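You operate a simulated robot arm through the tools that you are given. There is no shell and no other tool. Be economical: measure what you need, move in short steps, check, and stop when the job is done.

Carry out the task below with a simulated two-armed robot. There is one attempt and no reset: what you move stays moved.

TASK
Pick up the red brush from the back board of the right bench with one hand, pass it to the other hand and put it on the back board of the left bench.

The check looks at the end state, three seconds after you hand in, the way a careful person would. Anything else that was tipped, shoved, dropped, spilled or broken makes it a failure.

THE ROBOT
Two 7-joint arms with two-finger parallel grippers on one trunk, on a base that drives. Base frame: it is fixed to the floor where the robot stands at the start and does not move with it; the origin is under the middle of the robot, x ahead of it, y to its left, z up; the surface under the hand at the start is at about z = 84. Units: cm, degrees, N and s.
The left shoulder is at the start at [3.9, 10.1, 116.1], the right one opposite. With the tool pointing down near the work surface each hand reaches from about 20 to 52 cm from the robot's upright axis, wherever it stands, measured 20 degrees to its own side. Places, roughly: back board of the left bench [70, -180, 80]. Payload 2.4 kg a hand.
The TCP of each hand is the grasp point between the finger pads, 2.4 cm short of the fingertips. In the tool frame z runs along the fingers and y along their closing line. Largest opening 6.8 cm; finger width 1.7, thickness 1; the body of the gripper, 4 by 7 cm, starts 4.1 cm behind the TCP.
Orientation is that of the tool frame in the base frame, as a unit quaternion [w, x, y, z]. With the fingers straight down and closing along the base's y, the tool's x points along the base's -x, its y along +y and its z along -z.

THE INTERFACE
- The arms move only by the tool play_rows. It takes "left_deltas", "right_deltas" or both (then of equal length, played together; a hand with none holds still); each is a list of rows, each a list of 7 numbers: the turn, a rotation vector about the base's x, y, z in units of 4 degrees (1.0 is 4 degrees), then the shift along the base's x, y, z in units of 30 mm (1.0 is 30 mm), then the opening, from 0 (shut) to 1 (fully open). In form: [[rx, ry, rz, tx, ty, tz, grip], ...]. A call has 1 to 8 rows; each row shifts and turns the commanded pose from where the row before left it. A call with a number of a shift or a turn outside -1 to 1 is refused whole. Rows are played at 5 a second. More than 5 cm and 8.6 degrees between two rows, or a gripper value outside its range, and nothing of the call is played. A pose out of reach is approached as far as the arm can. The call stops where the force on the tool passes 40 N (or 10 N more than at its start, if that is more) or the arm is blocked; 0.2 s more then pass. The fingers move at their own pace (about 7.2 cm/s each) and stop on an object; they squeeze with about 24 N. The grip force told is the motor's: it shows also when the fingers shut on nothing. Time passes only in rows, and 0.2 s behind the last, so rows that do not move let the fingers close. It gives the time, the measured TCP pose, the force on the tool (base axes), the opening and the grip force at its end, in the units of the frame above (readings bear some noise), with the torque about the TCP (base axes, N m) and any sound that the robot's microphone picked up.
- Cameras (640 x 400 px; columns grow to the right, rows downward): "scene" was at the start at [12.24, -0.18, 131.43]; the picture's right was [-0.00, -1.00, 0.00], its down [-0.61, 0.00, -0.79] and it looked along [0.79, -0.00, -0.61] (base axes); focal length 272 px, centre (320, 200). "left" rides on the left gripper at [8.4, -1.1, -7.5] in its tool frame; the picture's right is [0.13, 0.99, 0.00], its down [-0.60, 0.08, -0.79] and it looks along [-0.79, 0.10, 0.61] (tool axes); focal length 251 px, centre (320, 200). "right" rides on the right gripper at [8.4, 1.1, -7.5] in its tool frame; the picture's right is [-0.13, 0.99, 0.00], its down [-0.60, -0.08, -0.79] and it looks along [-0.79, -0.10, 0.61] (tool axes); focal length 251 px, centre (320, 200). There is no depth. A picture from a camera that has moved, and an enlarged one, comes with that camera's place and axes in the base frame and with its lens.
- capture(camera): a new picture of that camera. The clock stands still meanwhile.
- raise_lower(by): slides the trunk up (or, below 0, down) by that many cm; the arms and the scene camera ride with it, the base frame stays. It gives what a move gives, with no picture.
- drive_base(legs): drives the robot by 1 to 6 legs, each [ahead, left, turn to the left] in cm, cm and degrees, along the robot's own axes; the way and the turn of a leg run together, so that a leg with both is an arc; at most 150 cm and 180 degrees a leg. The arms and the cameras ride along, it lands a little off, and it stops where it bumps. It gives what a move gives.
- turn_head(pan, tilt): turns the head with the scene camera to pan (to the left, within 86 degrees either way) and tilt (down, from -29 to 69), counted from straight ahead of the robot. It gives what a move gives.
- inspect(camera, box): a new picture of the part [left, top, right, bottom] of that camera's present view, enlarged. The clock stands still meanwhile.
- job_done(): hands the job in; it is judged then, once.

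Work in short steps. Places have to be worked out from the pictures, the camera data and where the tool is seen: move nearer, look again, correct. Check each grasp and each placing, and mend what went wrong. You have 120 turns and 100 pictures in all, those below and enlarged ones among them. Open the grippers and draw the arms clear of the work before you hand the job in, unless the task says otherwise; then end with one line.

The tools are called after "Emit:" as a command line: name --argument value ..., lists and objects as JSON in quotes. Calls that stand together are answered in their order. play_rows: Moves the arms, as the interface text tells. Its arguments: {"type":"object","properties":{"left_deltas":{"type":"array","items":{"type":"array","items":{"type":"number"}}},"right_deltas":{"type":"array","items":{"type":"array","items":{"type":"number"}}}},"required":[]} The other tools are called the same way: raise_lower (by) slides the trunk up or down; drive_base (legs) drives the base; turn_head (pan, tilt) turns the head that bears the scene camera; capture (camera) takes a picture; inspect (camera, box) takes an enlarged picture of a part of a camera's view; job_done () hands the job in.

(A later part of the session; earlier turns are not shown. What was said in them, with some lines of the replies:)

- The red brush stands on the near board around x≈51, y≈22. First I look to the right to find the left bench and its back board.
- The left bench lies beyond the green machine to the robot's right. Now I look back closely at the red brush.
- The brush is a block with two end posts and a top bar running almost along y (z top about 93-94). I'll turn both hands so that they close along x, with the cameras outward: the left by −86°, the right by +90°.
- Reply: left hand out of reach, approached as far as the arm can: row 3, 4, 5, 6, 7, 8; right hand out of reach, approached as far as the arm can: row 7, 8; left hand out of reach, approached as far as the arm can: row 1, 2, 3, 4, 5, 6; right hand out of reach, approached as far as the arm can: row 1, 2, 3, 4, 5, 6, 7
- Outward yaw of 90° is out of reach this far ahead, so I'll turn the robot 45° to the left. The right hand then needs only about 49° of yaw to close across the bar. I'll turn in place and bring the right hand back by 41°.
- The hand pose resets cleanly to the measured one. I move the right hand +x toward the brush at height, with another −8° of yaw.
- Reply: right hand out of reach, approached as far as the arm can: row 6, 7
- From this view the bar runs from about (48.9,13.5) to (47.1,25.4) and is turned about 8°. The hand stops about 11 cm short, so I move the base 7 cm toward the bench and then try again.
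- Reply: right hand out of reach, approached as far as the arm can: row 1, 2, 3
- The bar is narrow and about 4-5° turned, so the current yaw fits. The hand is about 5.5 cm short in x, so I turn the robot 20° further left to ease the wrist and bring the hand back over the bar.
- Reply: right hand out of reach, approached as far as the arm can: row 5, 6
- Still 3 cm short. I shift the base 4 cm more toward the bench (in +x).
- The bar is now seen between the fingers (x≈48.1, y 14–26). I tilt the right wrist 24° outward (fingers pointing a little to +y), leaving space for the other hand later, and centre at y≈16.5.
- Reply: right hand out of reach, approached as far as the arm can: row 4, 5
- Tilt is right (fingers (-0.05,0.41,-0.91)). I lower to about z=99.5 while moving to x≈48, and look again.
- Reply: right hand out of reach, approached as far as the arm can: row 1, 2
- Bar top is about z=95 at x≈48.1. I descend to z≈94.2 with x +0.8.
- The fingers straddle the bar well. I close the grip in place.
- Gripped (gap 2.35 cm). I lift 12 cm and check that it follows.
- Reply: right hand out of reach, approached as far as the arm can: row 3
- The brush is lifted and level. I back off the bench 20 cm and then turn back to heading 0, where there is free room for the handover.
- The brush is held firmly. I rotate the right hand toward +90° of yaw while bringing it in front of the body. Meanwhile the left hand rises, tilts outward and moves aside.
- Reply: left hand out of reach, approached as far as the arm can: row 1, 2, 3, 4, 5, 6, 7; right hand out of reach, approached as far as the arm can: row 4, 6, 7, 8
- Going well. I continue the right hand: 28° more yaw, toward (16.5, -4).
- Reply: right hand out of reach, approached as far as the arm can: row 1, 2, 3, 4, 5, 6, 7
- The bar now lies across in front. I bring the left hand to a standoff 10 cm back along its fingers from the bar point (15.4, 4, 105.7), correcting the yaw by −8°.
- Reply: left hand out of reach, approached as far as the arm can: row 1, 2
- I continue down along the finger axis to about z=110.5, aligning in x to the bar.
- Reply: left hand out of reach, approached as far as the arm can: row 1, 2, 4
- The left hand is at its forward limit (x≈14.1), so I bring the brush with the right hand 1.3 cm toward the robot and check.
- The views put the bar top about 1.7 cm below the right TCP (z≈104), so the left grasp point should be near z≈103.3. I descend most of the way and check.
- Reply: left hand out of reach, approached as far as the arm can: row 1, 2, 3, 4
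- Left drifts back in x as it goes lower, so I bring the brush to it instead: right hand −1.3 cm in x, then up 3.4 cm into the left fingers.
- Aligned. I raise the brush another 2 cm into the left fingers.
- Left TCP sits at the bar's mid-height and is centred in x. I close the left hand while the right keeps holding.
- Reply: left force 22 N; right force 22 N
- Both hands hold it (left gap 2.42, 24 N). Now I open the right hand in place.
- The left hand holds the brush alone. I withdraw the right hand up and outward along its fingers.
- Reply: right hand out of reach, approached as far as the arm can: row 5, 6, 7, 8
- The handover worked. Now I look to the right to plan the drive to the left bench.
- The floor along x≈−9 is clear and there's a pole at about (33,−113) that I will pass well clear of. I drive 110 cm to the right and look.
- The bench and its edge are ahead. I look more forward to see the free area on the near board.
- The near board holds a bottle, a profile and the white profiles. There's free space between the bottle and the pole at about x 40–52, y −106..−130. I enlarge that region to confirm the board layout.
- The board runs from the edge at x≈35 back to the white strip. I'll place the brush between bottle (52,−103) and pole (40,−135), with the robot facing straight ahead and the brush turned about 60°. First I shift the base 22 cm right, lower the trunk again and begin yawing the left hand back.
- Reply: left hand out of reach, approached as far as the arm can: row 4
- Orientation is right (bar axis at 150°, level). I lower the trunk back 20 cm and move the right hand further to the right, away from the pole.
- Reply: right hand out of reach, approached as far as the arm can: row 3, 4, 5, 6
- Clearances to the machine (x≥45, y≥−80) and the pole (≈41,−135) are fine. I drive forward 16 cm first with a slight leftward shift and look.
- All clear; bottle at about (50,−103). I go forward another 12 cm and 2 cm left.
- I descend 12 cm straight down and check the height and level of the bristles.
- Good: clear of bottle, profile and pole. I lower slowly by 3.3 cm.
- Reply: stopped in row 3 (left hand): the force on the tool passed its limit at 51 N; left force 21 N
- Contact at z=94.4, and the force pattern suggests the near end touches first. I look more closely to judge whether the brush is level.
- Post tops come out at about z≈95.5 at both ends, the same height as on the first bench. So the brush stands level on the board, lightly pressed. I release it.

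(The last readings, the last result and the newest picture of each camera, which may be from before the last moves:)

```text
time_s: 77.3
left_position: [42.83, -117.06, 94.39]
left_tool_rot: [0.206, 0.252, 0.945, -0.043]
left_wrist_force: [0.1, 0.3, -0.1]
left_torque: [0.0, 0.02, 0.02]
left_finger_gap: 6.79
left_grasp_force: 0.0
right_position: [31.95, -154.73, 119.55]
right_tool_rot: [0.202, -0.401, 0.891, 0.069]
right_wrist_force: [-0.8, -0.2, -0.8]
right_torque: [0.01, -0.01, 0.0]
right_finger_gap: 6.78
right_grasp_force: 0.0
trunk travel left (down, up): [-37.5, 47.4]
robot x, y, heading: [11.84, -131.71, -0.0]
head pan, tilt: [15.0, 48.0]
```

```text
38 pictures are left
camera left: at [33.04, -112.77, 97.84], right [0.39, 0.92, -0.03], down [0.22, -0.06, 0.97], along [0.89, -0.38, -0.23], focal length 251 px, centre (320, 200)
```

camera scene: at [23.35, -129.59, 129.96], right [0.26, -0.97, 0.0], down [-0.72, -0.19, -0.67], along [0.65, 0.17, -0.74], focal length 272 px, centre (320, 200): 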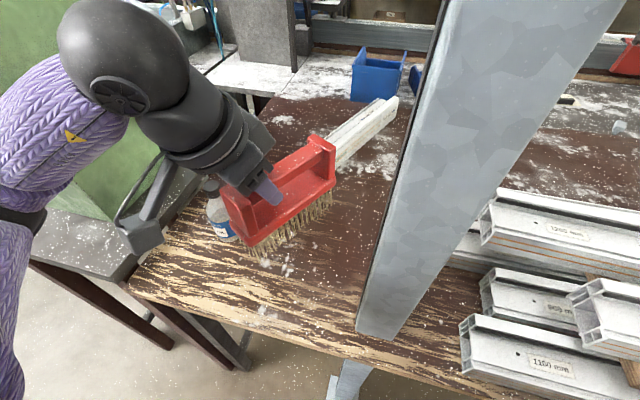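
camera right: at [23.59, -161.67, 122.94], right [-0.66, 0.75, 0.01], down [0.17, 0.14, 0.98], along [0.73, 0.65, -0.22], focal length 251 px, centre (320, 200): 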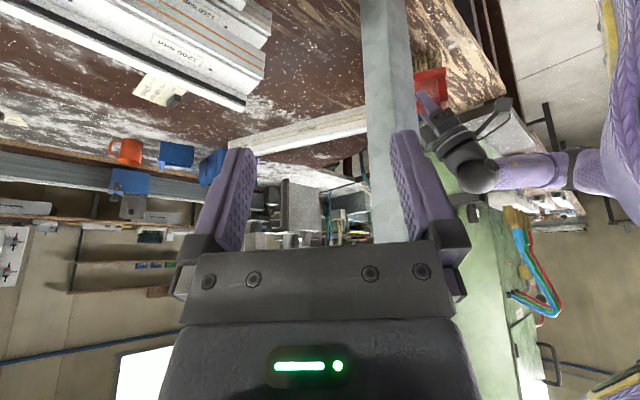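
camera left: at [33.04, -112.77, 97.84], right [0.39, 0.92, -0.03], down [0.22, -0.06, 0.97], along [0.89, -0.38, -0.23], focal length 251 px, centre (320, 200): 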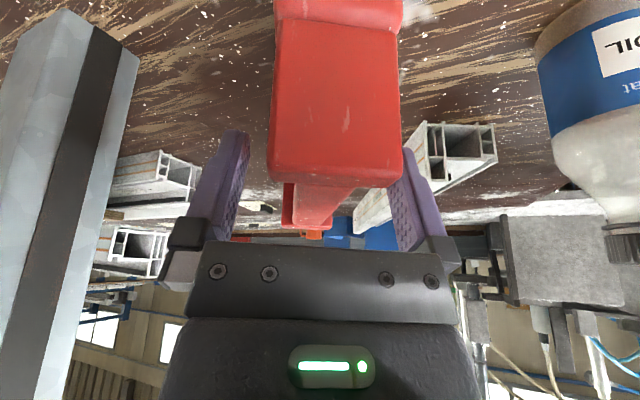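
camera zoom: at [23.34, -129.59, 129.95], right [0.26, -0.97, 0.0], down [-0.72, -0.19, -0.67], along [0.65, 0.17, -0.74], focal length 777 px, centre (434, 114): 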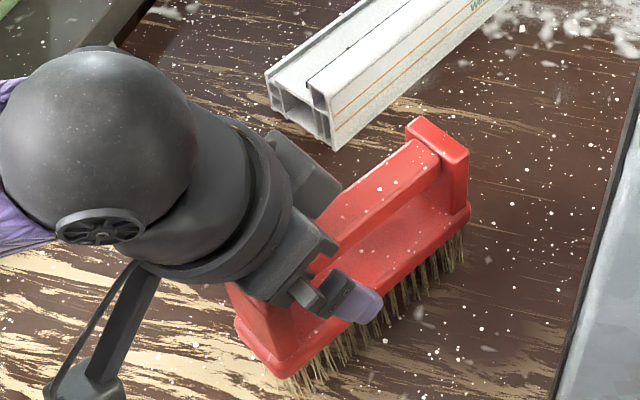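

The brush stands on its own. I withdraw the left hand up along its fingers.

Emit:
play_rows --left_deltas '[[0, 0, 0, -0.1, 0.05, 0.3, 1], [0, 0, 0, -0.2, 0.1, 0.5, 1], [0, 0, 0, -0.2, 0.1, 0.5, 1], [0, 0, 0, -0.2, 0.1, 0.6, 1], [0, 0, 0, -0.2, 0.05, 0.7, 1], [0, 0, 0, -0.2, 0, 0.7, 1], [0, 0, 0, -0.2, 0, 0.7, 1]]'

Emit:
drive_base --legs '[[-18, -2, 0]]'

Emit:
turn_head --pan 5 --tilt 35

Emit:
capture --camera "scene"

```text
time_s: 78.9
left_position: [40.4, -115.53, 106.47]
left_tool_rot: [0.206, 0.252, 0.945, -0.043]
left_wrist_force: [-1.1, -0.4, 0.5]
left_torque: [0.02, 0.0, 0.02]
left_finger_gap: 6.82
left_grasp_force: 0.1
left hand out of reach, approached as far as the arm can: row 4, 5, 6
right_position: [31.87, -154.62, 119.49]
right_tool_rot: [0.203, -0.401, 0.891, 0.069]
right_wrist_force: [-0.6, -0.6, -0.4]
right_torque: [0.02, -0.01, -0.03]
right_finger_gap: 6.78
right_grasp_force: 0.1
trunk travel left (down, up): [-37.5, 47.4]
robot x, y, heading: [11.78, -131.49, 0.0]
head pan, tilt: [15.0, 48.0]
```

```text
time_s: 80.4
left_position: [22.24, -117.52, 106.47]
left_tool_rot: [0.206, 0.252, 0.945, -0.043]
left_wrist_force: [0.7, 0.1, -0.4]
left_torque: [0.0, 0.0, -0.02]
left_finger_gap: 6.81
left_grasp_force: 0.1
right_position: [13.84, -156.55, 119.45]
right_tool_rot: [0.203, -0.403, 0.89, 0.07]
right_wrist_force: [0.4, -0.3, -0.2]
right_torque: [0.0, 0.01, 0.02]
right_finger_gap: 6.78
right_grasp_force: 0.2
trunk travel left (down, up): [-37.5, 47.4]
robot x, y, heading: [-5.68, -133.22, 0.2]
head pan, tilt: [15.0, 48.0]
```

```text
time_s: 81.1
left_position: [22.4, -117.48, 106.52]
left_tool_rot: [0.206, 0.252, 0.945, -0.043]
left_wrist_force: [-0.2, -0.2, -0.5]
left_torque: [0.0, -0.01, 0.01]
left_finger_gap: 6.82
left_grasp_force: 0.1
right_position: [13.97, -156.67, 119.54]
right_tool_rot: [0.202, -0.403, 0.89, 0.069]
right_wrist_force: [0.3, 0.2, 0.1]
right_torque: [0.01, 0.02, -0.01]
right_finger_gap: 6.78
right_grasp_force: 0.1
trunk travel left (down, up): [-37.5, 47.4]
robot x, y, heading: [-5.92, -133.43, 0.2]
head pan, tilt: [5.0, 35.0]
```

```text
37 pictures are left
camera scene: at [6.5, -132.8, 131.85], right [0.09, -1.0, 0.0], down [-0.57, -0.05, -0.82], along [0.82, 0.07, -0.57], focal length 272 px, centre (320, 200)
```

scene: 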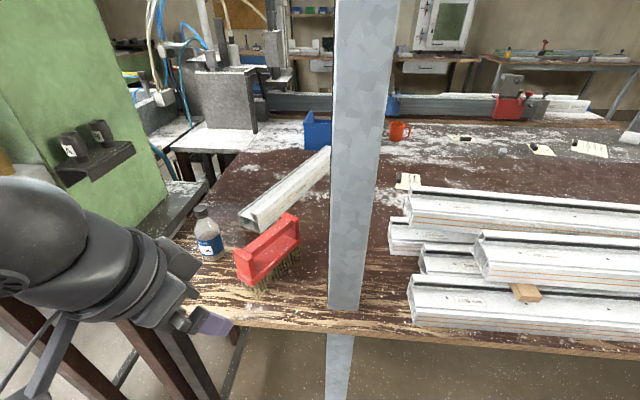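

The red brush stands upright on the near board of the left bench. The bottle, profiles and pole are undisturbed, and both hands are empty, open and clear.

Emit:
job_done

```text
The job is handed in.
```

The red brush was picked up with the right hand, passed to the left hand, and now stands upright on the left bench's near-side board. I took this as the back board because the brush started on the matching board of the right bench. I saw nothing else disturbed in the pictures.
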